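You operate a simulated robot arm through the tools that you are given. There is no shell and no other tool.

You run a simulated two-armed robot. Do the job below in one go: nothing can be reset, and whatever is moved stays where it is left.

Task
Pump the press to about the pressure on the card, then lock it.
Fine: gate lever and release knob to SHUT; lock knob to LOCK.

Only the result counts: the job must be done as asked and must still hold three seconds after the hand-in. Knocking over, shifting, dropping, spilling or breaking anything else fails it.

Robot
Two 7-joint arms with fingered hands on one trunk that stands fixed in place. Base frame: the origin is at the foot of the trunk, x ahead of it, y to its left, z up. Units: cm, rad, N and s.
The left shoulder is at [2, 21.4, 144.4], the right one opposite. With the tool pointing down near the work surface each hand reaches from about 10 to 48 cm from the base axis, measured 20 degrees to its own side. Payload 3.3 kg a hand.
Tool frame (each hand has its own): the origin (TCP) lies between the finger pads and is the grasp point; the fingertips stand 2.6 cm ahead of it; z points along the fingers, y is the line along which they close. The gripper opens to 13.2 cm. The gripper's body begins 7.3 cm behind the TCP. The gripper is a hand of 2 fingers: y runs from the thumb to the fingers, the wrist lies at [0, 0, -22.4] in the tool frame, and closing takes about 1.5 s.
Orientation is told as [roll, pitch, yaw] about the base's x, y, z axes, in that order, counted from this pose: with the fingers straight down and closing along the base's y, the tool's x points along the base's -x, its y along +y and its z along -z.

Tools
- The arms move only by the tool jog_arm. It takes "left_moves", "right_moves" or both (then of equal length, played together; a hand with none holds still); each is a list of rows, each a list of 7 numbers: the shift along the tool's x, y, z in cm, then the turn, a rotation vector about the tool's x, y, z in rad, then the opening, from 0 (shut) to 1 (fully open). In form: [[x, y, z, rx, ry, rz, gripper], ...]. A call has 1 to 20 rows; each row is the pose to reach, as a shift and turn from the pose commanded when the call began, along the tool's axes at that moment. Rows are played at 5 a second. More than 5 cm and 0.15 rad between two rows, or a gripper value outside its range, and nothing of the call is played. Where a pose cannot be reached the arm comes as near as it can. A force on the tool above 40 N (or 10 N above the force at the start of the call, whichever is more), or a blocked arm, ends the call early, and 0.2 s more pass. Each finger travels about 15.3 cm/s and halts on what it meets, pressing with about 27 N; the grip force reading is that of the motor and also rises with nothing between the fingers. The clock runs only during rows and for 0.2 s after the last one: add rows that repeat a pose to give the fingers time. The reply holds the time, the measured pose of the TCP, the force on the tool along the base axes, the opening and the grip force, in the units named above and with some noise, with the torque about the TCP (base axes, N m) and any sound that the robot's microphone picked up.
- Cameras (640 x 400 px; columns grow to the right, rows downward): "scene" is now at [8.78, -3.52, 160.7]; the picture's right is [-0.41, -0.91, 0.00], its down [-0.61, 0.27, -0.74] and it looks along [0.68, -0.30, -0.67] (base axes); focal length 236 px, centre (320, 200). "left" rides on the left gripper at [-6.5, -0.3, -9.9] in its tool frame; the picture's right is [0.04, -1.00, 0.00], its down [0.83, 0.03, -0.55] and it looks along [0.55, 0.02, 0.83] (tool axes); focal length 261 px, centre (320, 200). "right" rides on the right gripper at [6.6, -0.3, -9.9] in its tool frame; the picture's right is [0.04, 1.00, 0.00], its down [-0.83, 0.03, -0.55] and it looks along [-0.55, 0.02, 0.83] (tool axes); focal length 261 px, centre (320, 200). There is no depth. A picture from a camera that has moved, and an enlarged one, comes with that camera's place and axes in the base frame and with its lens.
- capture(camera): a new picture of that camera. No time passes.
- move_column(by): slides the trunk up (or, below 0, down) by that many cm; the arms and the scene camera ride with it, the base frame stays. It gives what a move gives, with no picture.
- hand_shape(shape, hand): the hand has 2 fingers and takes this shape, open, in about a second: jaw (thumb against the fingers, like two jaws); tri (thumb and two fingers); tip (a fingertip pinch); poke (one finger out to press); point (the index stretched); flat (the hand flat); cup (the hand cupped); fist (a fist). The gripper value then closes the fingers along that shape, each until it touches; the sizes above hold for jaw. It gives what a move gives, with no picture.
- turn_head(pan, tilt): turns the head with the scene camera to pan (to the left, within 1.501 rad either way) and tilt (down, from -0.506 to 1.204), counted from straight ahead of the robot. It gives what a move gives.
- inspect(camera, box): a new picture of the part [left, top, right, bottom] of that camera's present view, enlarged. No time passes.
- hand_in(): hands the job in; it is judged then, once.

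Nothing tells you positions but the pictures and the camera data. Unless the task says otherwise, let go and move clear before handing in.

The tools are called after "Request:" as name(argument=value, ...) on one line, values as JSON. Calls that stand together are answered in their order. jog_arm: Moves the arms, as the interface text tells. Its arguments: {"type":"object","properties":{"left_moves":{"type":"array","items":{"type":"array","items":{"type":"number"}}},"right_moves":{"type":"array","items":{"type":"array","items":{"type":"number"}}}},"required":[]} The other tools are called the same way: move_column (by) slides the trunk up or down; hand_shape (shape, hand) gives the hand a shape; turn_head (pan, tilt) turns the head that bears the scene camera; capture (camera) takes a picture; inspect (camera, box) takes an enlarged picture of a part of a camera's view; hand_in () hands the job in.

At the start:

```text
time_s: 0.0
left_tool_pos: [28.18, -1.36, 145.35]
left_tcp_rot: [-0.001, 0.001, 0.001]
left_force: [0.5, -0.1, -0.2]
left_torque: [0.0, 0.0, -0.04]
left_opening: 13.19
left_gripper_force: 0.1
left_shape: jaw
right_tool_pos: [19.97, -28.15, 141.11]
right_tcp_rot: [0.0, 0.0, 0.001]
right_force: [-0.7, 0.2, -0.7]
right_torque: [0.02, -0.01, 0.02]
right_opening: 13.17
right_gripper_force: 0.0
right_shape: jaw
trunk travel left (down, up): [-72.5, 3.6]
head pan, tilt: [-0.417, 0.737]
```

scene: 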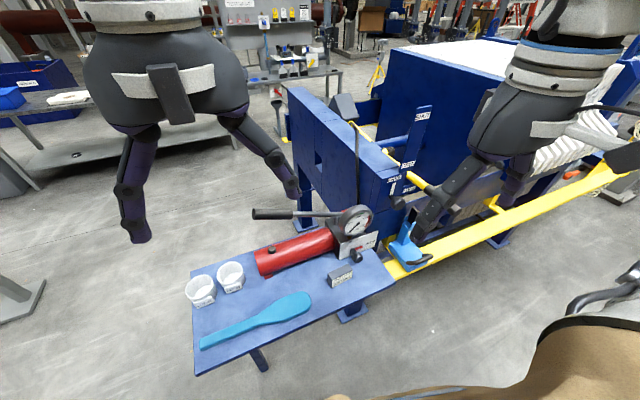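
right: 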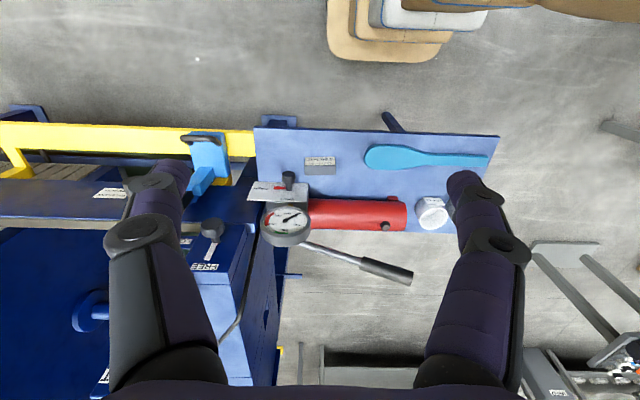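
left: 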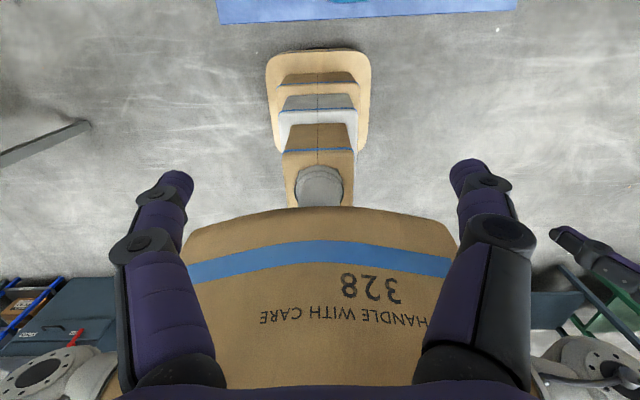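

I see a press with a red hand pump, gauge, a lever, cards and a blue gate lever. I'll look closer at each of these before moving anything.

Request:
inspect(camera="scene", box=[240, 180, 400, 300])

Request:
inspect(camera="scene", box=[340, 90, 460, 280])

Request:
inspect(camera="right", box=[230, 140, 430, 290])

Request:
inspect(camera="right", box=[80, 120, 280, 290])

```text
3.33 times, centred on (320, 240) of scene
camera zoom: at [8.78, -3.52, 160.7], right [-0.41, -0.91, 0.0], down [-0.61, 0.27, -0.74], along [0.68, -0.3, -0.67], focal length 788 px, centre (320, 67)
```

zoom: 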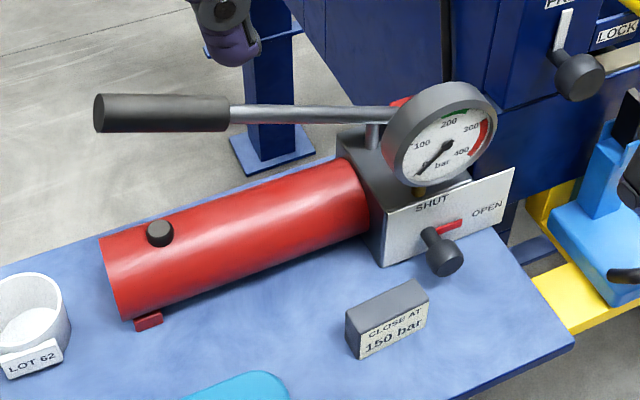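

```text
2.11 times, centred on (400, 185) of scene
camera zoom: at [8.78, -3.52, 160.7], right [-0.41, -0.91, 0.0], down [-0.61, 0.27, -0.74], along [0.68, -0.3, -0.67], focal length 498 px, centre (152, 232)
```

zoom: 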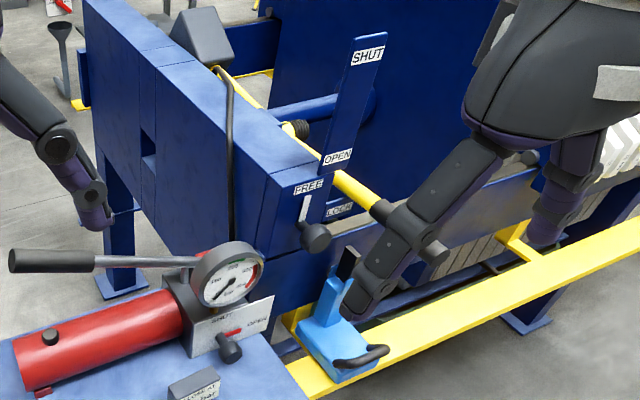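

```text
2.67 times, centred on (330, 215) of right
camera zoom: at [13.34, -28.42, 151.03], right [-0.04, 1.0, 0.0], down [0.83, 0.03, 0.55], along [0.55, 0.02, -0.83], focal length 695 px, centre (293, 160)
```

zoom: 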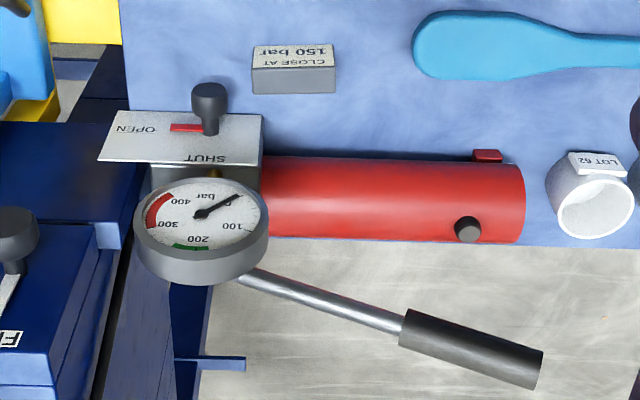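

```text
2.35 times, centred on (180, 205) of right
camera zoom: at [13.34, -28.42, 151.03], right [-0.04, 1.0, 0.0], down [0.83, 0.03, 0.55], along [0.55, 0.02, -0.83], focal length 613 px, centre (649, 188)
```

zoom: 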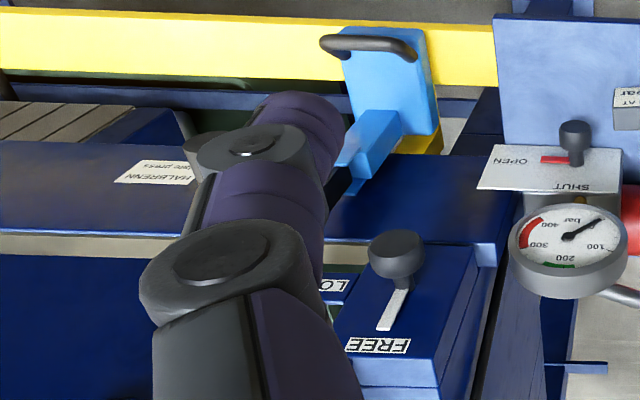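

The card reads "CLOSE AT 150 bar", the gauge reads near 0 and the pump handle end is near (60, -5, 112). I'll move both hands outward to clear the camera's view.

Request:
jog_arm(left_moves=[[0, 4, 0, 0, 0, 0, 1], [0, 8, 0, 0, 0, 0, 1], [0, 12, 0, 0, 0, 0, 1], [0, 16, 0, 0, 0, 0, 1], [0, 20, 0, 0, 0, 0, 1]], right_moves=[[0, -4, 0, 0, 0, 0, 1], [0, -8, 0, 0, 0, 0, 1], [0, -12, 0, 0, 0, 0, 1], [0, -16, 0, 0, 0, 0, 1], [0, -18, 0, 0, 0, 0, 1]])

Request:
capture(camera="scene")

Request:
capture(camera="right")

```text
time_s: 1.2
left_tool_pos: [28.17, 18.76, 145.34]
left_tcp_rot: [-0.002, 0.003, 0.0]
left_force: [0.0, -0.1, -0.3]
left_torque: [-0.03, -0.01, -0.01]
left_opening: 13.19
left_gripper_force: 0.0
left_shape: jaw
right_tool_pos: [19.92, -46.15, 141.2]
right_tcp_rot: [-0.001, 0.0, -0.003]
right_force: [0.7, 0.2, -0.2]
right_torque: [-0.04, 0.01, 0.01]
right_opening: 13.23
right_gripper_force: 0.0
right_shape: jaw
trunk travel left (down, up): [-72.5, 3.6]
head pan, tilt: [-0.417, 0.737]
```

```text
taken
camera scene: at [8.82, -3.37, 160.7], right [-0.41, -0.91, 0.0], down [-0.61, 0.27, -0.74], along [0.68, -0.3, -0.67], focal length 236 px, centre (320, 200)
```

scene: 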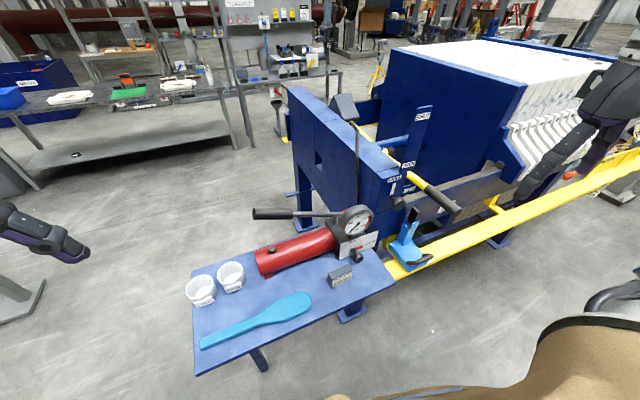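

```text
taken
camera right: at [13.35, -46.35, 151.05], right [-0.04, 1.0, 0.0], down [0.83, 0.03, 0.55], along [0.55, 0.02, -0.83], focal length 261 px, centre (320, 200)
```

right: 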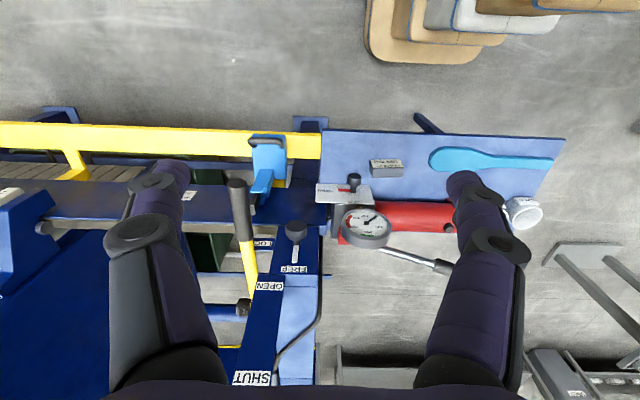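

Request:
inspect(camera="scene", box=[320, 90, 480, 280])

Request:
inspect(camera="right", box=[200, 130, 440, 280])

Request:
inspect(camera="right", box=[200, 250, 360, 400])

```text
2.11 times, centred on (400, 185) of scene
camera zoom: at [8.82, -3.37, 160.7], right [-0.41, -0.91, 0.0], down [-0.61, 0.27, -0.74], along [0.68, -0.3, -0.67], focal length 498 px, centre (152, 232)
```

zoom: 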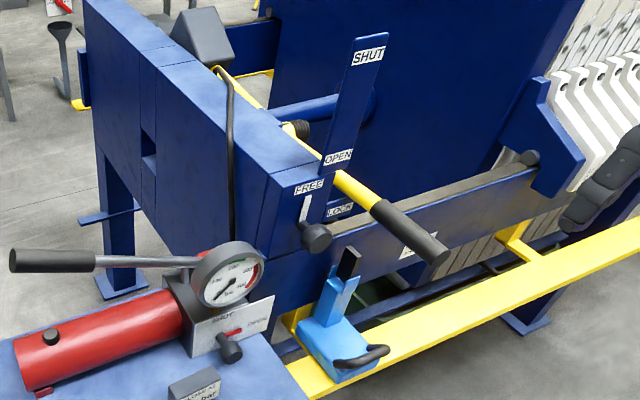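

```text
2.67 times, centred on (320, 205) of right
camera zoom: at [13.35, -46.35, 151.05], right [-0.04, 1.0, 0.0], down [0.83, 0.03, 0.55], along [0.55, 0.02, -0.83], focal length 695 px, centre (320, 187)
```

zoom: 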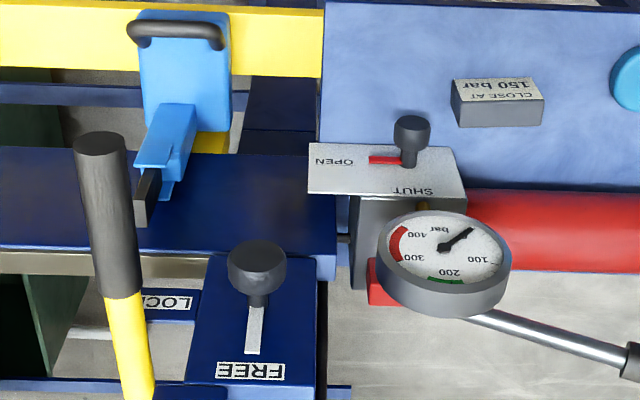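

```text
2.67 times, centred on (280, 325) of right
camera zoom: at [13.35, -46.35, 151.05], right [-0.04, 1.0, 0.0], down [0.83, 0.03, 0.55], along [0.55, 0.02, -0.83], focal length 695 px, centre (427, -133)
```

zoom: 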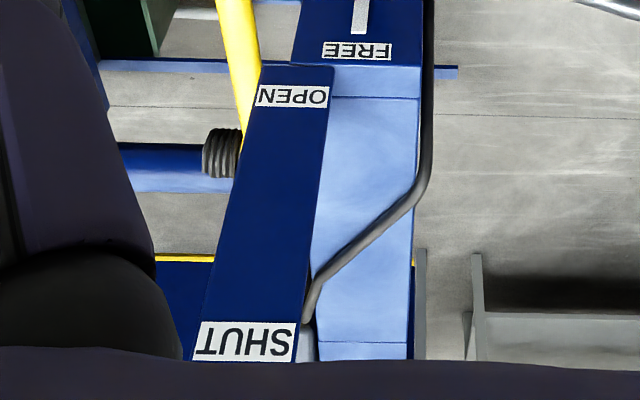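

I take the gate lever's grip to run from about (50, -60, 111) to (39, -61, 109), currently at OPEN. The lock knob is near (51, -50, 107) at FREE and the release knob near (48.5, -35, 88) at OPEN. Next I'll lower the trunk so the arms can reach and the views improve.

Request:
move_column(by=-25)

Request:
capture(camera="scene")

Request:
capture(camera="right")

```text
time_s: 3.8
left_tool_pos: [28.25, 18.64, 120.26]
left_tcp_rot: [-0.001, 0.0, 0.0]
left_force: [-0.5, -0.2, 1.2]
left_torque: [0.0, -0.03, 0.04]
left_opening: 13.19
left_gripper_force: 0.0
left_shape: jaw
right_tool_pos: [19.98, -46.08, 116.24]
right_tcp_rot: [0.002, 0.0, -0.001]
right_force: [-0.2, -0.3, -0.4]
right_torque: [-0.01, 0.02, 0.03]
right_opening: 13.2
right_gripper_force: 0.1
right_shape: jaw
trunk travel left (down, up): [-47.5, 28.6]
head pan, tilt: [-0.417, 0.737]
```

```text
taken
camera scene: at [9.59, -3.51, 135.68], right [-0.41, -0.91, 0.0], down [-0.61, 0.27, -0.74], along [0.68, -0.3, -0.67], focal length 236 px, centre (320, 200)
```

scene: 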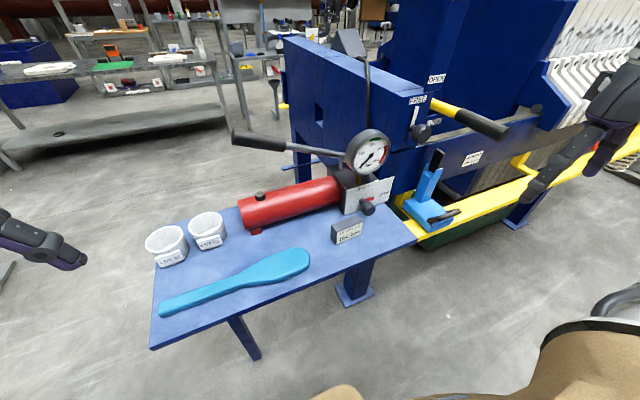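

```text
taken
camera right: at [13.33, -46.41, 126.02], right [-0.04, 1.0, 0.0], down [0.83, 0.03, 0.55], along [0.55, 0.02, -0.83], focal length 261 px, centre (320, 200)
```

right: 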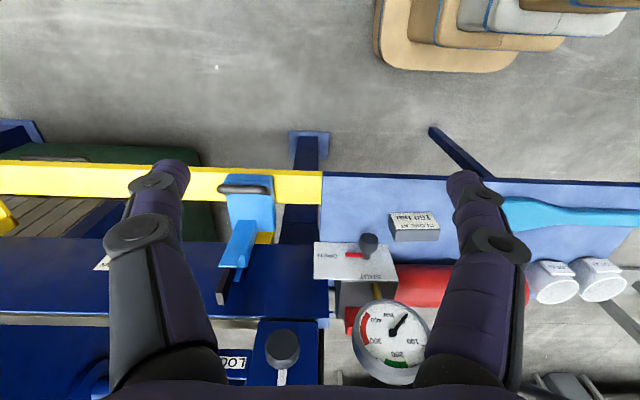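

The view is better but the gate lever is at the right edge. I'll turn the head further right and less down to see the panel and lever squarely.

Request:
turn_head(pan=-0.75, tilt=0.45)

Request:
capture(camera="scene")

Request:
inspect(camera="scene", box=[240, 80, 480, 230])

Request:
inspect(camera="scene", box=[180, 200, 420, 350])

```text
time_s: 4.6
left_tool_pos: [28.28, 18.63, 120.25]
left_tcp_rot: [-0.001, 0.0, 0.0]
left_force: [0.1, -0.9, -0.7]
left_torque: [-0.01, -0.05, 0.01]
left_opening: 13.18
left_gripper_force: 0.1
left_shape: jaw
right_tool_pos: [19.98, -46.19, 116.21]
right_tcp_rot: [0.0, 0.001, 0.0]
right_force: [-0.1, -0.1, -0.4]
right_torque: [0.0, 0.02, -0.03]
right_opening: 13.15
right_gripper_force: 0.0
right_shape: jaw
trunk travel left (down, up): [-47.5, 28.6]
head pan, tilt: [-0.75, 0.45]
```

```text
taken
camera scene: at [8.69, -6.39, 138.19], right [-0.68, -0.73, 0.0], down [-0.32, 0.3, -0.9], along [0.66, -0.61, -0.44], focal length 236 px, centre (320, 200)
```

scene: 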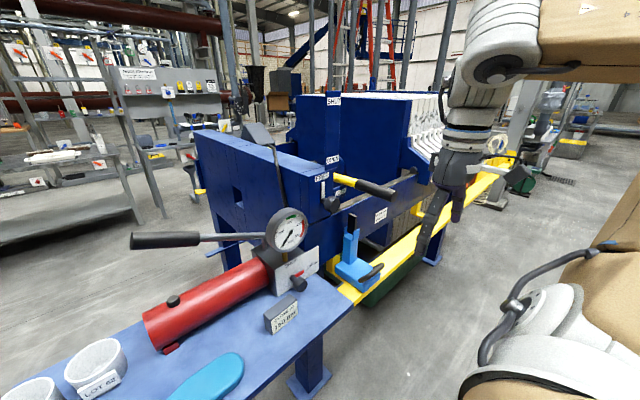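

```text
2.67 times, centred on (360, 155) of scene
camera zoom: at [8.69, -6.39, 138.19], right [-0.68, -0.73, 0.0], down [-0.32, 0.3, -0.9], along [0.66, -0.61, -0.44], focal length 630 px, centre (213, 320)
```

zoom: 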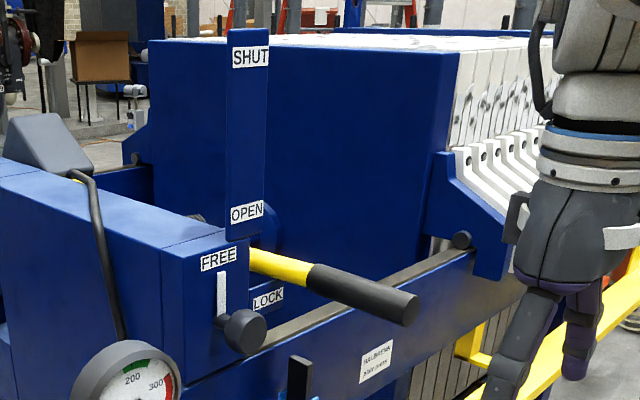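

```text
2.67 times, centred on (300, 275) of scene
camera zoom: at [8.69, -6.39, 138.19], right [-0.68, -0.73, 0.0], down [-0.32, 0.3, -0.9], along [0.66, -0.61, -0.44], focal length 630 px, centre (373, 0)
```

zoom: 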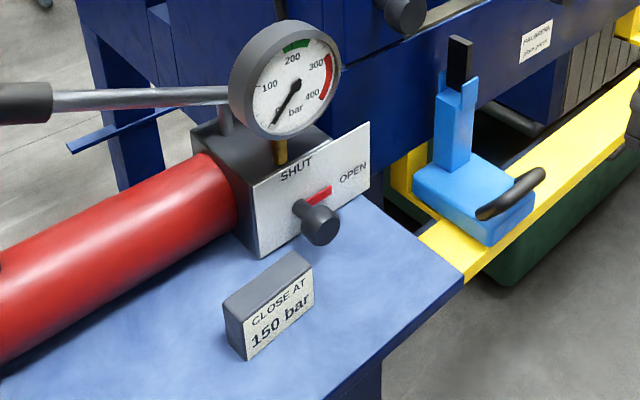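

Lever runs close to the -y side of the OPEN/SHUT post, with its grip end about (40, -62, 108). I'll bring the right hand in at 45° with the fingers above and below the grip, stopping about 12 cm short.

Request:
jog_arm(right_moves=[[-1.3, -0.56, 0.5, 0.1236, -0.0512, -0.0512, 1], [-2.6, -1.1, 1.0, 0.247, -0.1023, -0.1023, 1], [-3.9, -1.7, 1.5, 0.371, -0.1535, -0.1535, 1], [-5.2, -2.2, 2.0, 0.494, -0.2047, -0.2047, 1], [-6.5, -2.8, 2.6, 0.618, -0.2558, -0.2558, 1], [-7.8, -3.3, 3.1, 0.7415, -0.307, -0.307, 1], [-9.0, -3.9, 3.6, 0.865, -0.358, -0.358, 1], [-10.3, -4.5, 4.1, 0.989, -0.409, -0.409, 1], [-11.6, -5.0, 4.6, 1.112, -0.4605, -0.4605, 1], [-12.9, -5.6, 5.2, 1.236, -0.5117, -0.5117, 1], [-14.2, -6.1, 5.7, 1.359, -0.563, -0.563, 1], [-15.5, -6.7, 6.2, 1.483, -0.614, -0.614, 1]])

Request:
capture(camera="scene")

Request:
capture(camera="right")

```text
time_s: 7.2
left_tool_pos: [28.29, 18.51, 120.28]
left_tcp_rot: [0.002, 0.002, 0.0]
left_force: [0.6, -1.6, 1.0]
left_torque: [0.03, -0.01, -0.01]
left_opening: 13.21
left_gripper_force: 0.1
left_shape: jaw
right_tool_pos: [37.54, -56.01, 110.41]
right_tcp_rot: [-1.371, -0.045, 0.932]
right_force: [0.0, 0.0, 0.0]
right_torque: [-0.04, -0.01, -0.02]
right_opening: 13.2
right_gripper_force: 0.0
right_shape: jaw
right hand out of reach, approached as far as the arm can: row 5, 6, 7, 8, 9, 10, 11, 12
trunk travel left (down, up): [-47.5, 28.6]
head pan, tilt: [-0.75, 0.45]
```

```text
taken
camera scene: at [8.76, -6.59, 138.18], right [-0.68, -0.73, 0.0], down [-0.32, 0.3, -0.9], along [0.66, -0.61, -0.44], focal length 236 px, centre (320, 200)
```

scene: 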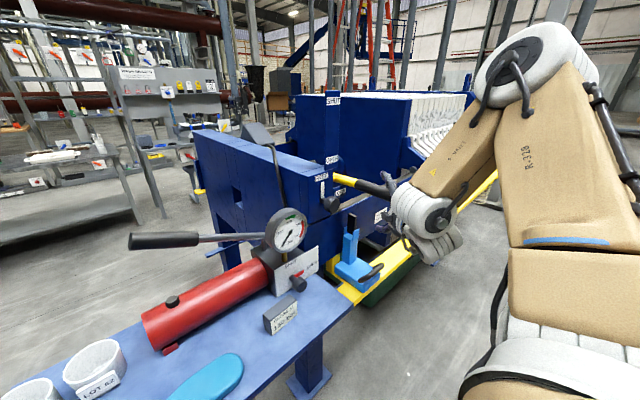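

```text
taken
camera right: at [25.76, -55.53, 112.3], right [-0.16, 0.12, -0.98], down [0.05, 0.99, 0.11], along [0.99, -0.03, -0.16], focal length 261 px, centre (320, 200)
```

right: 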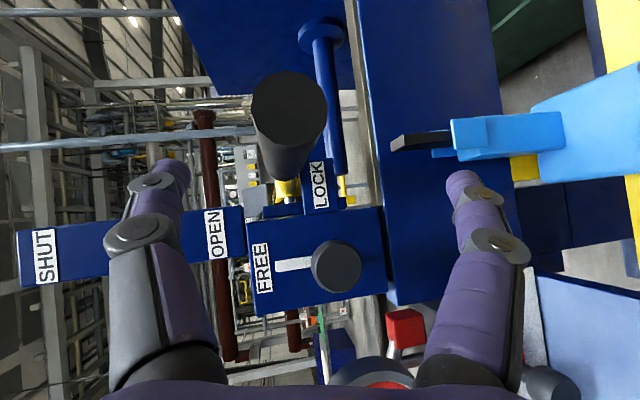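

The hand is near (37.5, -56, 110.4) pointing along (0.79, -0.57, -0.19), and its camera shows the lever end-on at about (39.5, -61, 110). That pose was at the arm's limit, so I'll test how commands start from here with a zero move.

Request:
jog_arm(right_moves=[[0, 0, 0, 0, 0, 0, 0.8]])

```text
time_s: 7.6
left_tool_pos: [28.18, 18.56, 120.33]
left_tcp_rot: [-0.001, 0.003, 0.0]
left_force: [0.2, 0.1, 0.3]
left_torque: [0.03, 0.0, 0.02]
left_opening: 13.2
left_gripper_force: 0.1
left_shape: jaw
right_tool_pos: [37.54, -55.69, 110.49]
right_tcp_rot: [-1.371, -0.045, 0.933]
right_force: [0.0, -0.5, -0.2]
right_torque: [-0.02, 0.02, -0.01]
right_opening: 10.59
right_gripper_force: 0.0
right_shape: jaw
trunk travel left (down, up): [-47.5, 28.6]
head pan, tilt: [-0.75, 0.45]
```

The zero move held, so commands start from the reached pose. Now I'll slide in about 8 cm along the fingers so the lever grip sits between them.

Request:
jog_arm(right_moves=[[0, -1.4, 0, 0, 0, 0, 0.8], [0, -1.4, 2, 0, 0, 0, 0.8], [0, -1.4, 4, 0, 0, 0, 0.8], [0, -1.4, 6, 0, 0, 0, 0.8], [0, -1.4, 7.9, 0, 0, 0, 0.8]])

Request:
capture(camera="right")

Request:
inspect(camera="scene", box=[300, 120, 500, 270])

```text
time_s: 8.8
left_tool_pos: [28.18, 18.61, 120.41]
left_tcp_rot: [0.001, 0.002, 0.0]
left_force: [-0.7, -0.9, 0.1]
left_torque: [-0.02, -0.02, 0.02]
left_opening: 13.17
left_gripper_force: 0.1
left_shape: jaw
right_tool_pos: [40.09, -56.09, 109.26]
right_tcp_rot: [-1.374, -0.046, 0.933]
right_force: [-0.1, 1.0, 0.4]
right_torque: [-0.01, 0.0, 0.01]
right_opening: 10.57
right_gripper_force: 0.1
right_shape: jaw
right hand out of reach, approached as far as the arm can: row 1, 2, 3, 4, 5
trunk travel left (down, up): [-47.5, 28.6]
head pan, tilt: [-0.75, 0.45]
```

```text
taken
camera right: at [28.32, -55.77, 111.17], right [-0.15, 0.12, -0.98], down [0.05, 0.99, 0.11], along [0.99, -0.03, -0.16], focal length 261 px, centre (320, 200)
```

right: 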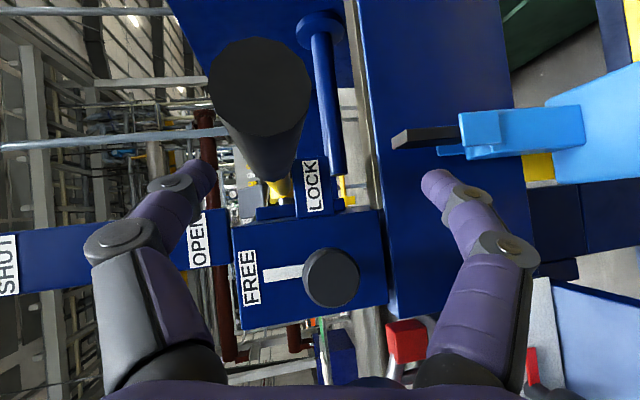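

```text
2.67 times, centred on (400, 195) of scene
camera zoom: at [8.71, -6.38, 138.2], right [-0.68, -0.73, 0.0], down [-0.32, 0.3, -0.9], along [0.66, -0.61, -0.44], focal length 630 px, centre (107, 213)
```

zoom: 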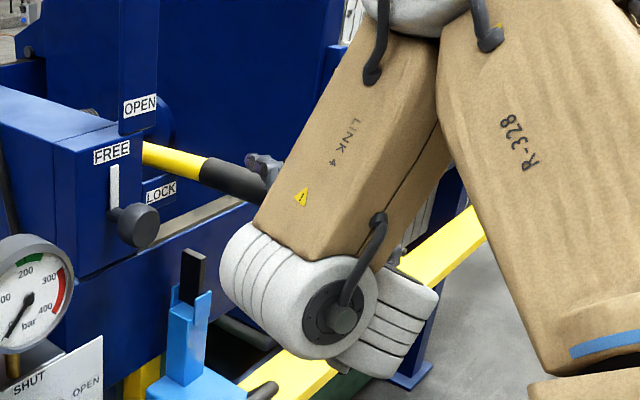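

The arm can't get further with the fingers stacked vertically here; it stopped at (40, -56, 109), just short of the lever. I'll back off, turn the hand to point forward and down with the fingers closing sideways, and grip the lever from above instead.

Request:
jog_arm(right_moves=[[1.5, -2.3, -2.6, 0, 0, 0, 0.8], [3.0, -4.6, -5.3, 0, 0, 0, 0.9], [4.4, -6.8, -7.9, 0, 0, 0, 1], [4.4, -6.8, -7.9, -0.084, 0.002, 0.114, 1], [4.4, -6.8, -7.9, -0.1685, 0.004, 0.228, 1], [4.4, -6.8, -7.9, -0.253, 0.006, 0.342, 1], [4.4, -6.8, -7.9, -0.337, 0.008, 0.456, 1], [4.4, -6.8, -7.9, -0.421, 0.01, 0.5695, 1], [4.4, -6.8, -7.9, -0.5055, 0.0126, 0.683, 1], [4.4, -6.8, -7.9, -0.59, 0.0147, 0.797, 1], [4.4, -6.8, -7.9, -0.674, 0.017, 0.911, 1], [4.4, -6.8, -7.9, -0.758, 0.019, 1.025, 1], [4.4, -6.8, -7.9, -0.8425, 0.021, 1.139, 1]])

Request:
capture(camera="right")

Request:
capture(camera="scene")

```text
time_s: 11.6
left_tool_pos: [28.37, 18.61, 120.27]
left_tcp_rot: [-0.001, 0.001, -0.001]
left_force: [-0.7, -0.3, 0.1]
left_torque: [-0.02, 0.02, 0.02]
left_opening: 13.22
left_gripper_force: 0.1
left_shape: jaw
right_tool_pos: [27.67, -55.16, 97.9]
right_tcp_rot: [-0.413, -0.908, 0.123]
right_force: [-0.4, 0.0, -1.0]
right_torque: [0.02, 0.0, 0.01]
right_opening: 13.21
right_gripper_force: 0.0
right_shape: jaw
right hand out of reach, approached as far as the arm can: row 1, 2, 3, 4, 5, 6, 7, 8, 9, 10, 11, 12, 13
trunk travel left (down, up): [-47.5, 28.6]
head pan, tilt: [-0.75, 0.45]
```

```text
taken
camera right: at [15.85, -52.8, 98.28], right [0.18, 0.94, -0.28], down [0.09, 0.27, 0.96], along [0.98, -0.19, -0.04], focal length 261 px, centre (320, 200)
```

right: 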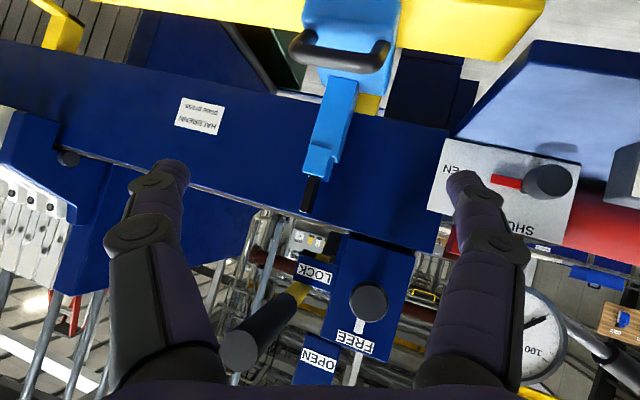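

```text
taken
camera scene: at [8.7, -6.38, 138.2], right [-0.68, -0.73, 0.0], down [-0.32, 0.3, -0.9], along [0.66, -0.61, -0.44], focal length 236 px, centre (320, 200)
```

scene: 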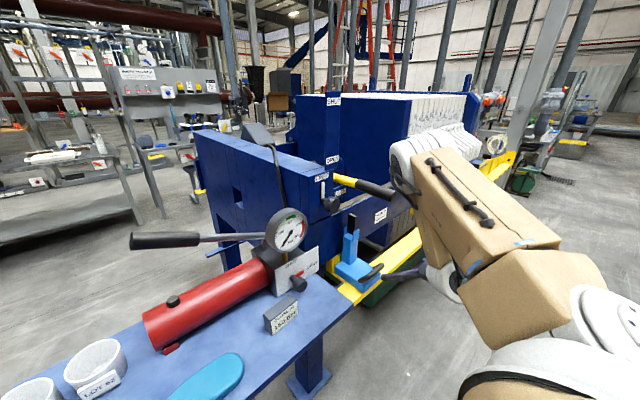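

The hand ended in an awkward folded pose at (27.7, -55, 98), well off target. I'll return to the fingers-down posture and find a better path from there.

Request:
jog_arm(right_moves=[[-1.3, 0.26, -1.85, -0.0327, 0.0916, -0.0074, 1], [-2.6, 0.52, -3.7, -0.0654, 0.183, -0.0148, 1], [-3.9, 0.79, -5.55, -0.098, 0.275, -0.022, 1], [-5.2, 1.05, -7.4, -0.131, 0.366, -0.03, 1], [-6.5, 1.3, -9.25, -0.1635, 0.458, -0.037, 1], [-7.8, 1.57, -11.1, -0.196, 0.549, -0.044, 1], [-9.1, 1.83, -12.95, -0.229, 0.641, -0.052, 1], [-10.4, 2.1, -14.8, -0.262, 0.732, -0.059, 1], [-11.7, 2.36, -16.65, -0.294, 0.824, -0.067, 1], [-13.05, 2.62, -18.5, -0.327, 0.9155, -0.074, 1]])

Request:
capture(camera="scene")

```text
time_s: 13.8
left_tool_pos: [28.22, 18.67, 120.35]
left_tcp_rot: [0.0, 0.001, 0.0]
left_force: [0.2, 0.1, -0.3]
left_torque: [0.0, 0.0, -0.02]
left_opening: 13.21
left_gripper_force: 0.0
left_shape: jaw
right_tool_pos: [27.16, -55.05, 97.35]
right_tcp_rot: [-0.412, -0.887, 0.129]
right_force: [0.9, 0.1, -0.7]
right_torque: [-0.03, -0.03, -0.02]
right_opening: 13.2
right_gripper_force: 0.1
right_shape: jaw
right hand out of reach, approached as far as the arm can: row 1, 2, 3, 4, 5, 6, 7, 8, 9, 10
trunk travel left (down, up): [-47.5, 28.6]
head pan, tilt: [-0.75, 0.45]
```

```text
taken
camera scene: at [8.69, -6.4, 138.2], right [-0.68, -0.73, 0.0], down [-0.32, 0.3, -0.9], along [0.66, -0.61, -0.44], focal length 236 px, centre (320, 200)
```

scene: 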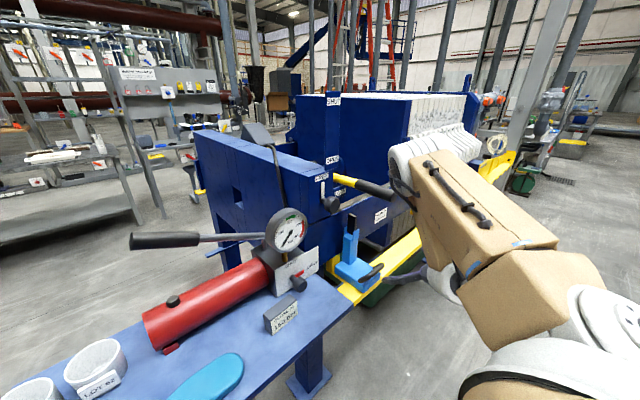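

The arm is stuck against a joint limit. I'll turn the head to look at the arm's shape before choosing how to free it.

Request:
turn_head(pan=-1.25, tilt=0.5)

Request:
capture(camera="scene")

Request:
capture(camera="left")

```text
time_s: 14.7
left_tool_pos: [28.18, 18.7, 120.36]
left_tcp_rot: [-0.001, 0.001, 0.001]
left_force: [-0.4, 0.2, 0.2]
left_torque: [0.01, 0.0, 0.01]
left_opening: 13.17
left_gripper_force: 0.0
left_shape: jaw
right_tool_pos: [27.18, -55.11, 97.25]
right_tcp_rot: [-0.412, -0.886, 0.128]
right_force: [0.6, 0.0, -0.4]
right_torque: [-0.01, 0.03, 0.03]
right_opening: 13.18
right_gripper_force: 0.0
right_shape: jaw
trunk travel left (down, up): [-47.5, 28.6]
head pan, tilt: [-1.25, 0.499]
```

```text
taken
camera scene: at [4.85, -8.76, 137.75], right [-0.95, -0.32, 0.0], down [-0.15, 0.45, -0.88], along [0.28, -0.83, -0.48], focal length 236 px, centre (320, 200)
```

scene: 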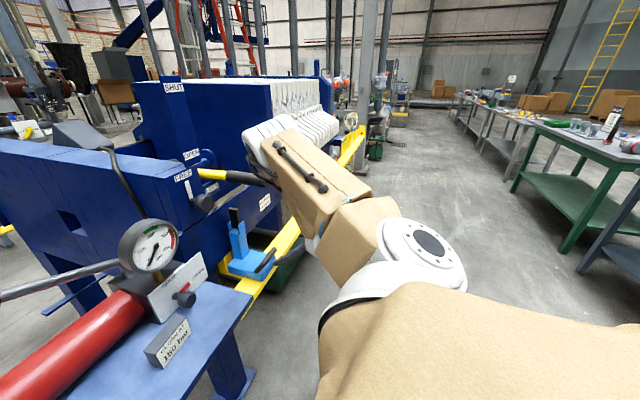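

```text
taken
camera left: at [34.66, 18.38, 130.24], right [-0.04, -1.0, 0.0], down [-0.83, 0.03, 0.55], along [-0.55, 0.02, -0.83], focal length 261 px, centre (320, 200)
```

left: 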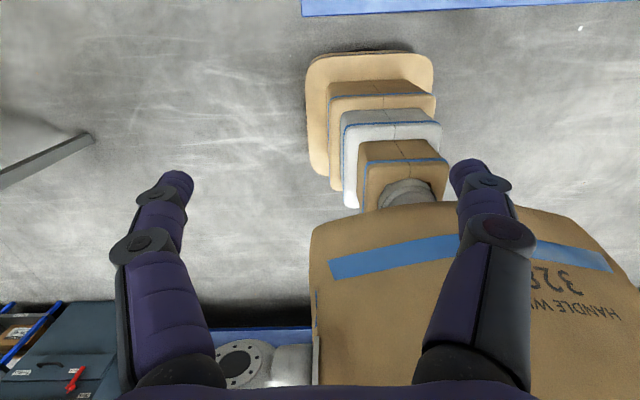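

The elbow has swung forward and folded tight, with the hand tucked below it. I'll try only re-pointing the hand downward in place, which should open the elbow.

Request:
jog_arm(right_moves=[[0, 0, 0, -0.04, 0.113, -0.009, 1], [0, 0, 0, -0.08, 0.226, -0.018, 1], [0, 0, 0, -0.12, 0.339, -0.027, 1], [0, 0, 0, -0.16, 0.452, -0.036, 1], [0, 0, 0, -0.2, 0.565, -0.045, 1], [0, 0, 0, -0.24, 0.678, -0.054, 1], [0, 0, 0, -0.28, 0.79, -0.063, 1], [0, 0, 0, -0.32, 0.9, -0.072, 1]])

Request:
capture(camera="scene")

```text
time_s: 16.5
left_tool_pos: [28.21, 18.68, 120.34]
left_tcp_rot: [0.0, 0.001, -0.001]
left_force: [0.3, -0.5, 0.0]
left_torque: [0.03, 0.0, -0.02]
left_opening: 13.21
left_gripper_force: 0.0
left_shape: jaw
right_tool_pos: [27.19, -55.02, 97.33]
right_tcp_rot: [-0.413, -0.885, 0.128]
right_force: [0.1, -0.4, -0.7]
right_torque: [0.02, -0.03, 0.0]
right_opening: 13.23
right_gripper_force: 0.1
right_shape: jaw
right hand out of reach, approached as far as the arm can: row 1, 2, 3, 4, 5, 6, 7, 8
trunk travel left (down, up): [-47.5, 28.6]
head pan, tilt: [-1.25, 0.499]
```

```text
taken
camera scene: at [4.84, -8.76, 137.75], right [-0.95, -0.32, 0.0], down [-0.15, 0.45, -0.88], along [0.28, -0.83, -0.48], focal length 236 px, centre (320, 200)
```

scene: 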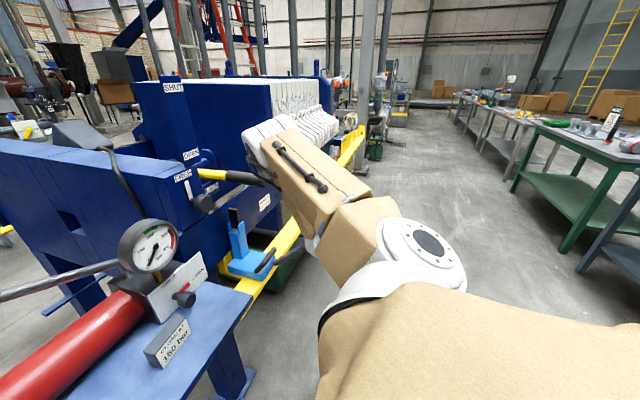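

It didn't move at all. I'll try a plain forward and outward translation, to open the elbow away from its fold limit.

Request:
jog_arm(right_moves=[[0, 0, 2, 0, 0, 0, 1], [0, 0, 4, 0, 0, 0, 1]])

Request:
jog_arm(right_moves=[[-2, 0, 0, 0, 0, 0, 1], [-4, 0, 0, 0, 0, 0, 1]])

```text
time_s: 17.1
left_tool_pos: [28.09, 18.61, 120.33]
left_tcp_rot: [0.001, 0.002, 0.001]
left_force: [0.1, -0.4, -0.4]
left_torque: [0.02, 0.0, 0.0]
left_opening: 13.2
left_gripper_force: 0.1
left_shape: jaw
right_tool_pos: [27.9, -54.61, 96.81]
right_tcp_rot: [-0.421, -0.893, 0.135]
right_force: [0.5, 0.1, 0.2]
right_torque: [-0.04, -0.01, 0.03]
right_opening: 13.2
right_gripper_force: 0.0
right_shape: jaw
right hand out of reach, approached as far as the arm can: row 1, 2
trunk travel left (down, up): [-47.5, 28.6]
head pan, tilt: [-1.25, 0.499]
```

```text
time_s: 17.7
left_tool_pos: [28.23, 18.59, 120.3]
left_tcp_rot: [0.0, 0.001, 0.001]
left_force: [-0.2, 0.2, -0.2]
left_torque: [0.0, -0.01, -0.02]
left_opening: 13.21
left_gripper_force: 0.1
left_shape: jaw
right_tool_pos: [27.67, -54.73, 97.03]
right_tcp_rot: [-0.419, -0.893, 0.13]
right_force: [-0.1, 0.2, 0.4]
right_torque: [0.03, -0.01, 0.03]
right_opening: 13.2
right_gripper_force: 0.0
right_shape: jaw
right hand out of reach, approached as far as the arm can: row 1, 2
trunk travel left (down, up): [-47.5, 28.6]
head pan, tilt: [-1.25, 0.499]
```

Only tiny movement. I'll reverse the earlier roll, turning about the base's -x, to retrace the path that led here.

Request:
jog_arm(right_moves=[[0, 0, 0, 0.085, -0.028, -0.108, 1], [0, 0, 0, 0.17, -0.056, -0.216, 1], [0, 0, 0, 0.255, -0.084, -0.324, 1], [0, 0, 0, 0.34, -0.112, -0.43, 1], [0, 0, 0, 0.425, -0.14, -0.54, 1], [0, 0, 0, 0.51, -0.168, -0.648, 1]])

Request:
capture(camera="scene")

```text
time_s: 19.1
left_tool_pos: [28.28, 18.72, 120.3]
left_tcp_rot: [-0.002, 0.001, 0.0]
left_force: [0.3, -0.2, 0.4]
left_torque: [0.0, 0.03, -0.01]
left_opening: 13.21
left_gripper_force: 0.0
left_shape: jaw
right_tool_pos: [29.22, -55.64, 97.19]
right_tcp_rot: [-1.385, -0.467, 0.802]
right_force: [-0.3, -0.3, -0.2]
right_torque: [-0.01, 0.02, -0.01]
right_opening: 13.25
right_gripper_force: 0.1
right_shape: jaw
right hand out of reach, approached as far as the arm can: row 1, 2, 3, 4, 6
trunk travel left (down, up): [-47.5, 28.6]
head pan, tilt: [-1.25, 0.499]
```

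```text
taken
camera scene: at [4.93, -8.71, 137.75], right [-0.95, -0.32, 0.0], down [-0.15, 0.45, -0.88], along [0.28, -0.83, -0.48], focal length 236 px, centre (320, 200)
```

scene: 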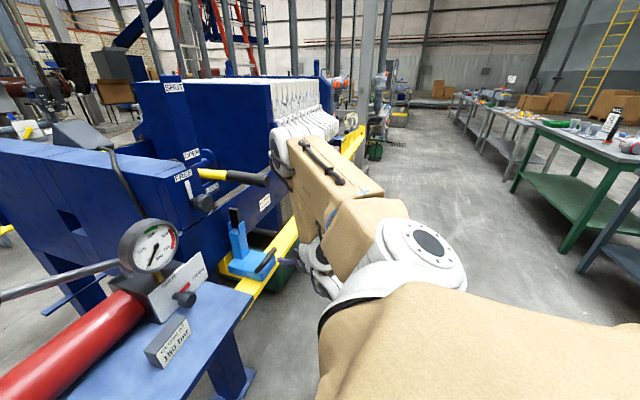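

That freed it, and the elbow has moved back from the lever. I'll now retrace to the earlier reachable pose near (37.5, -56, 110).

Request:
jog_arm(right_moves=[[-1.35, -1.29, 0.55, -0.006, -0.005, -0.055, 1], [-2.7, -2.58, 1.1, -0.012, -0.011, -0.11, 1], [-4.06, -3.87, 1.66, -0.018, -0.016, -0.164, 1], [-5.42, -5.15, 2.21, -0.024, -0.022, -0.219, 1], [-6.8, -6.44, 2.76, -0.03, -0.027, -0.274, 1], [-8.13, -7.73, 3.3, -0.035, -0.032, -0.329, 1], [-9.5, -9.0, 3.87, -0.041, -0.038, -0.383, 1], [-10.84, -10.3, 4.42, -0.047, -0.043, -0.438, 1]])

Request:
capture(camera="scene")

```text
time_s: 20.5
left_tool_pos: [27.85, 18.67, 120.46]
left_tcp_rot: [0.001, -0.001, 0.0]
left_force: [0.2, -0.5, 0.2]
left_torque: [0.0, 0.02, -0.02]
left_opening: 13.18
left_gripper_force: 0.1
left_shape: jaw
right_tool_pos: [34.19, -56.36, 105.14]
right_tcp_rot: [-1.363, -0.199, 0.873]
right_force: [-25.7, 1.4, 2.0]
right_torque: [-0.23, -2.53, -0.93]
right_opening: 13.19
right_gripper_force: 0.0
right_shape: jaw
right hand out of reach, approached as far as the arm can: row 5, 6
trunk travel left (down, up): [-47.5, 28.6]
head pan, tilt: [-1.25, 0.499]
stopped in row 6 (right hand): the force on the tool passed its limit at 56 N (the readings are from after the stop); the commanded pose is now the measured one
```

```text
taken
camera scene: at [4.46, -8.76, 137.77], right [-0.95, -0.31, 0.0], down [-0.15, 0.45, -0.88], along [0.28, -0.83, -0.48], focal length 236 px, centre (320, 200)
```

scene: 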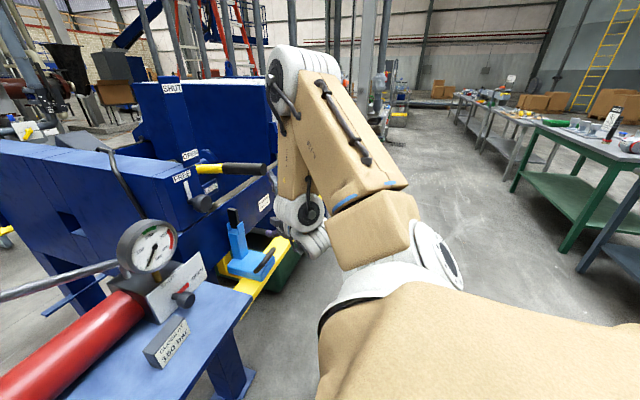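

A fingertip met the lever's end face, which places the lever end nearer than I thought, at about (36.5, -59.3, 111.5), with a grip about 2.8 cm thick. I'll back off straight along -x.

Request:
jog_arm(right_moves=[[1.0, 0.16, -1.75, 0, 0, 0, 1], [2.0, 0.32, -3.5, 0, 0, 0, 1], [3.0, 0.48, -5.25, 0, 0, 0, 1]])

Request:
capture(camera="scene")

Request:
capture(camera="right")

```text
time_s: 21.3
left_tool_pos: [28.31, 18.69, 120.3]
left_tcp_rot: [0.0, 0.002, 0.003]
left_force: [0.7, 0.0, 0.0]
left_torque: [0.0, 0.03, 0.01]
left_opening: 13.18
left_gripper_force: 0.0
left_shape: jaw
right_tool_pos: [30.59, -58.29, 103.35]
right_tcp_rot: [-1.37, -0.187, 0.887]
right_force: [0.8, -0.7, 0.1]
right_torque: [-0.01, -0.01, -0.01]
right_opening: 13.22
right_gripper_force: 0.0
right_shape: jaw
right hand out of reach, approached as far as the arm can: row 1, 2, 3
trunk travel left (down, up): [-47.5, 28.6]
head pan, tilt: [-1.25, 0.499]
```

```text
taken
camera scene: at [4.95, -8.8, 137.74], right [-0.95, -0.32, 0.0], down [-0.15, 0.45, -0.88], along [0.28, -0.83, -0.48], focal length 236 px, centre (320, 200)
```

scene: 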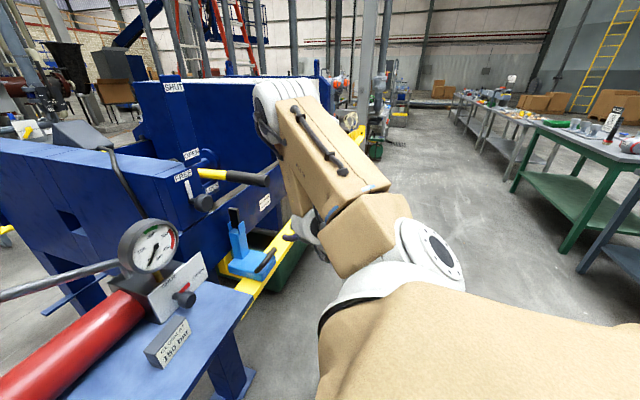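

```text
taken
camera right: at [18.58, -57.41, 104.26], right [-0.07, 0.24, -0.97], down [0.08, 0.97, 0.23], along [0.99, -0.06, -0.08], focal length 261 px, centre (320, 200)
```

right: 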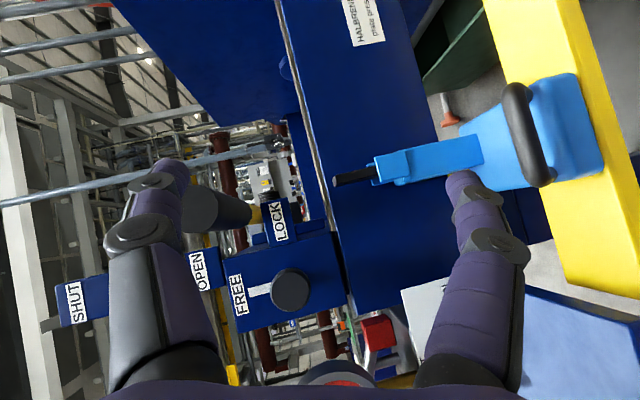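

The hand is clear of the lever at (30.6, -58, 103). I'll retrace toward the first stretch of the original path, which was fully reachable.

Request:
jog_arm(right_moves=[[-0.78, -0.94, -1.53, -0.09, 0.068, 0.043, 1], [-1.57, -1.88, -3.06, -0.18, 0.1365, 0.086, 1], [-2.35, -2.82, -4.6, -0.27, 0.205, 0.129, 1], [-3.13, -3.75, -6.1, -0.36, 0.273, 0.1725, 1], [-3.9, -4.7, -7.65, -0.45, 0.341, 0.2156, 1], [-4.7, -5.6, -9.2, -0.54, 0.41, 0.259, 1], [-5.5, -6.6, -10.7, -0.63, 0.478, 0.302, 1], [-6.27, -7.5, -12.25, -0.719, 0.546, 0.345, 1]])

Request:
capture(camera="scene")

```text
time_s: 23.3
left_tool_pos: [28.08, 18.64, 120.35]
left_tcp_rot: [-0.002, 0.0, 0.002]
left_force: [0.1, -0.5, 0.2]
left_torque: [0.02, -0.05, 0.01]
left_opening: 13.18
left_gripper_force: 0.0
left_shape: jaw
right_tool_pos: [24.43, -49.28, 108.54]
right_tcp_rot: [-0.513, 0.074, 0.28]
right_force: [0.4, -0.4, 0.3]
right_torque: [-0.01, 0.0, -0.02]
right_opening: 13.2
right_gripper_force: 0.0
right_shape: jaw
right hand out of reach, approached as far as the arm can: row 1, 2, 3, 4, 5, 6, 7
trunk travel left (down, up): [-47.5, 28.6]
head pan, tilt: [-1.25, 0.499]
stopped in row 8 (right hand): the arm was blocked; the commanded pose is now the measured one
```

```text
taken
camera scene: at [4.69, -8.78, 137.75], right [-0.95, -0.31, 0.0], down [-0.15, 0.45, -0.88], along [0.28, -0.83, -0.48], focal length 236 px, centre (320, 200)
```

scene: 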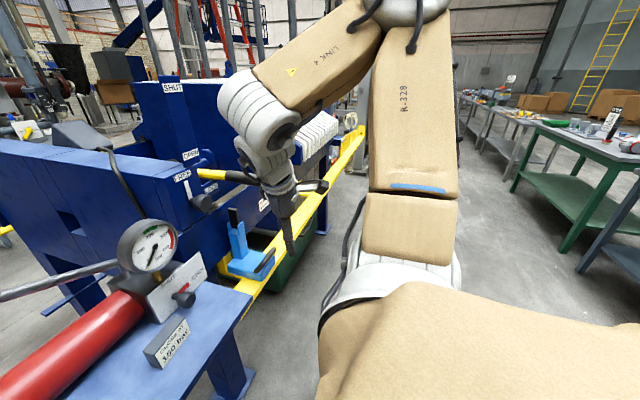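

The arm is back in a healthy elbow-up posture with the hand near (24, -49, 108.5). I'll lower the trunk 12 cm more so the forearm lies flatter, then look again.

Request:
move_column(by=-12)

Request:
capture(camera="scene")

```text
time_s: 24.8
left_tool_pos: [28.11, 18.66, 108.32]
left_tcp_rot: [0.0, 0.001, 0.001]
left_force: [0.4, 0.6, 0.7]
left_torque: [0.03, 0.03, -0.01]
left_opening: 13.19
left_gripper_force: 0.0
left_shape: jaw
right_tool_pos: [24.64, -49.26, 96.67]
right_tcp_rot: [-0.513, 0.07, 0.281]
right_force: [-0.2, 0.1, 0.1]
right_torque: [0.04, 0.0, -0.04]
right_opening: 13.22
right_gripper_force: 0.1
right_shape: jaw
trunk travel left (down, up): [-35.5, 40.6]
head pan, tilt: [-1.25, 0.499]
```

```text
taken
camera scene: at [6.31, -8.76, 125.69], right [-0.95, -0.32, 0.0], down [-0.15, 0.45, -0.88], along [0.28, -0.83, -0.48], focal length 236 px, centre (320, 200)
```

scene: 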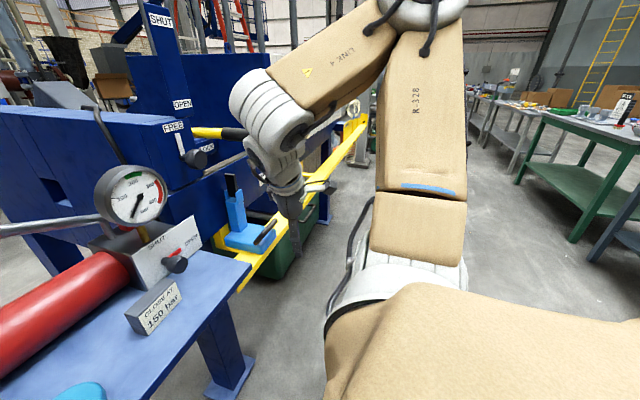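

Posture is good. Now I'll move up and outward while turning the hand to point forward and down, with the fingers closing along y, just in front of the lever's end.

Request:
jog_arm(right_moves=[[0.14, -1.7, -1.0, -0.0416, -0.086, 0.0538, 1], [0.27, -3.4, -2.0, -0.083, -0.172, 0.1077, 1], [0.41, -5.1, -2.95, -0.125, -0.258, 0.1615, 1], [0.55, -6.8, -3.9, -0.166, -0.3445, 0.215, 1], [0.68, -8.5, -4.9, -0.208, -0.4307, 0.269, 1], [0.82, -10.2, -5.9, -0.25, -0.517, 0.323, 1], [0.96, -11.9, -6.9, -0.291, -0.603, 0.377, 1], [1.1, -13.6, -7.9, -0.333, -0.689, 0.431, 1], [1.23, -15.35, -8.85, -0.3745, -0.7752, 0.4845, 1]])

Request:
capture(camera="scene")

Request:
capture(camera="right")

```text
time_s: 26.8
left_tool_pos: [28.07, 18.57, 108.4]
left_tcp_rot: [-0.001, -0.001, -0.001]
left_force: [0.4, -0.4, 0.2]
left_torque: [-0.01, -0.01, -0.03]
left_opening: 13.2
left_gripper_force: 0.1
left_shape: jaw
right_tool_pos: [27.0, -58.09, 111.77]
right_tcp_rot: [0.004, -0.8, 0.001]
right_force: [0.0, -0.5, 0.0]
right_torque: [0.03, -0.02, -0.02]
right_opening: 13.19
right_gripper_force: 0.1
right_shape: jaw
trunk travel left (down, up): [-35.5, 40.6]
head pan, tilt: [-1.25, 0.499]
```

```text
taken
camera scene: at [6.32, -8.79, 125.67], right [-0.95, -0.32, 0.0], down [-0.15, 0.45, -0.88], along [0.28, -0.83, -0.48], focal length 236 px, centre (320, 200)
```

scene: 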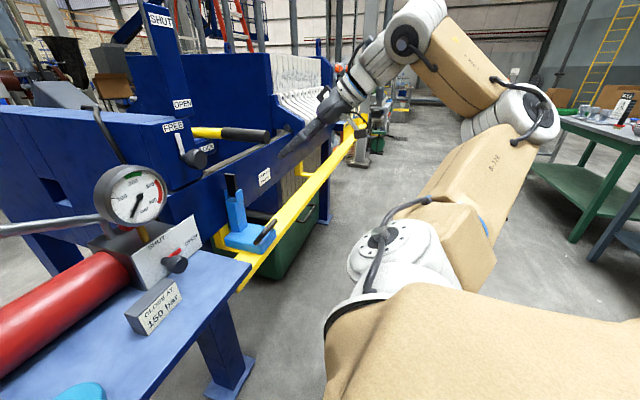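

```text
taken
camera right: at [15.26, -58.31, 114.0], right [-0.03, 1.0, -0.03], down [0.18, 0.03, 0.98], along [0.98, 0.02, -0.18], focal length 261 px, centre (320, 200)
```

right: 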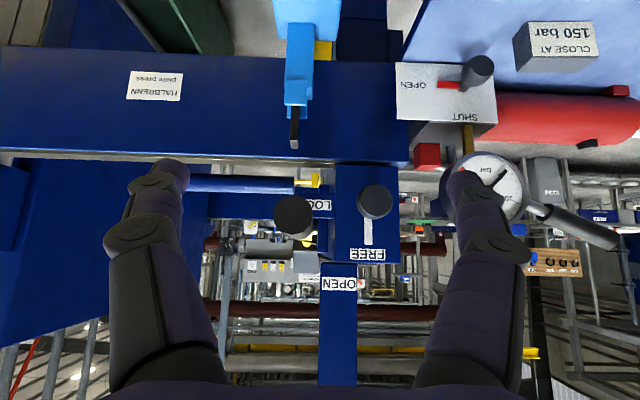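

That pose was reached cleanly: hand at (27, -58, 112) pitched 0.8 down, and the camera shows the lever end at about (36.5, -60, 111.5). I'll rise, then come down along the fingers so they straddle the grip near x = 41.

Request:
jog_arm(right_moves=[[-3.3, -0.6, 0, 0, 0, 0, 1], [-6.7, -1.3, 0, 0, 0, 0, 1], [-10, -1.9, 0, 0, 0, 0, 1], [-9.9, -1.9, 3, 0, 0, 0, 1], [-9.85, -1.9, 6, 0, 0, 0, 1], [-9.8, -1.9, 8.5, 0, 0, 0, 1], [-9.75, -1.9, 10.4, 0, 0, 0, 1]])

Request:
capture(camera="right")

Request:
inspect(camera="scene", box=[130, 60, 410, 235])

```text
time_s: 28.4
left_tool_pos: [28.25, 18.71, 108.31]
left_tcp_rot: [0.001, 0.003, 0.001]
left_force: [0.9, 1.0, 0.1]
left_torque: [0.02, -0.01, -0.03]
left_opening: 13.17
left_gripper_force: 0.1
left_shape: jaw
right_tool_pos: [41.34, -59.86, 111.58]
right_tcp_rot: [0.0, -0.801, 0.0]
right_force: [-0.1, 0.8, -0.3]
right_torque: [-0.03, 0.0, 0.01]
right_opening: 13.2
right_gripper_force: 0.1
right_shape: jaw
trunk travel left (down, up): [-35.5, 40.6]
head pan, tilt: [-1.25, 0.499]
```

```text
taken
camera right: at [29.59, -60.19, 113.73], right [-0.03, 1.0, -0.03], down [0.18, 0.03, 0.98], along [0.98, 0.02, -0.18], focal length 261 px, centre (320, 200)
```

right: 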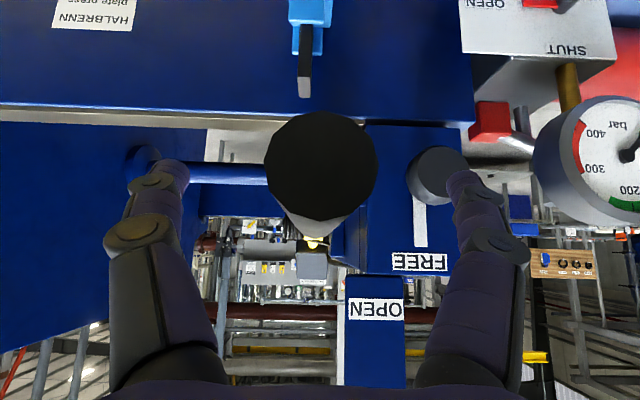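

```text
2.29 times, centred on (270, 148) of scene
camera zoom: at [6.36, -8.78, 125.67], right [-0.95, -0.32, 0.0], down [-0.15, 0.45, -0.88], along [0.28, -0.83, -0.48], focal length 540 px, centre (434, 320)
```

zoom: 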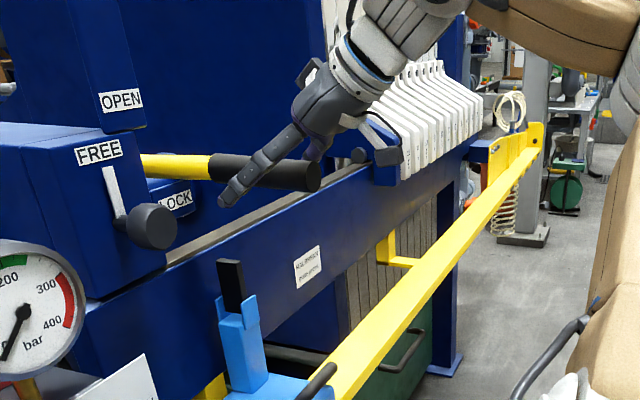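

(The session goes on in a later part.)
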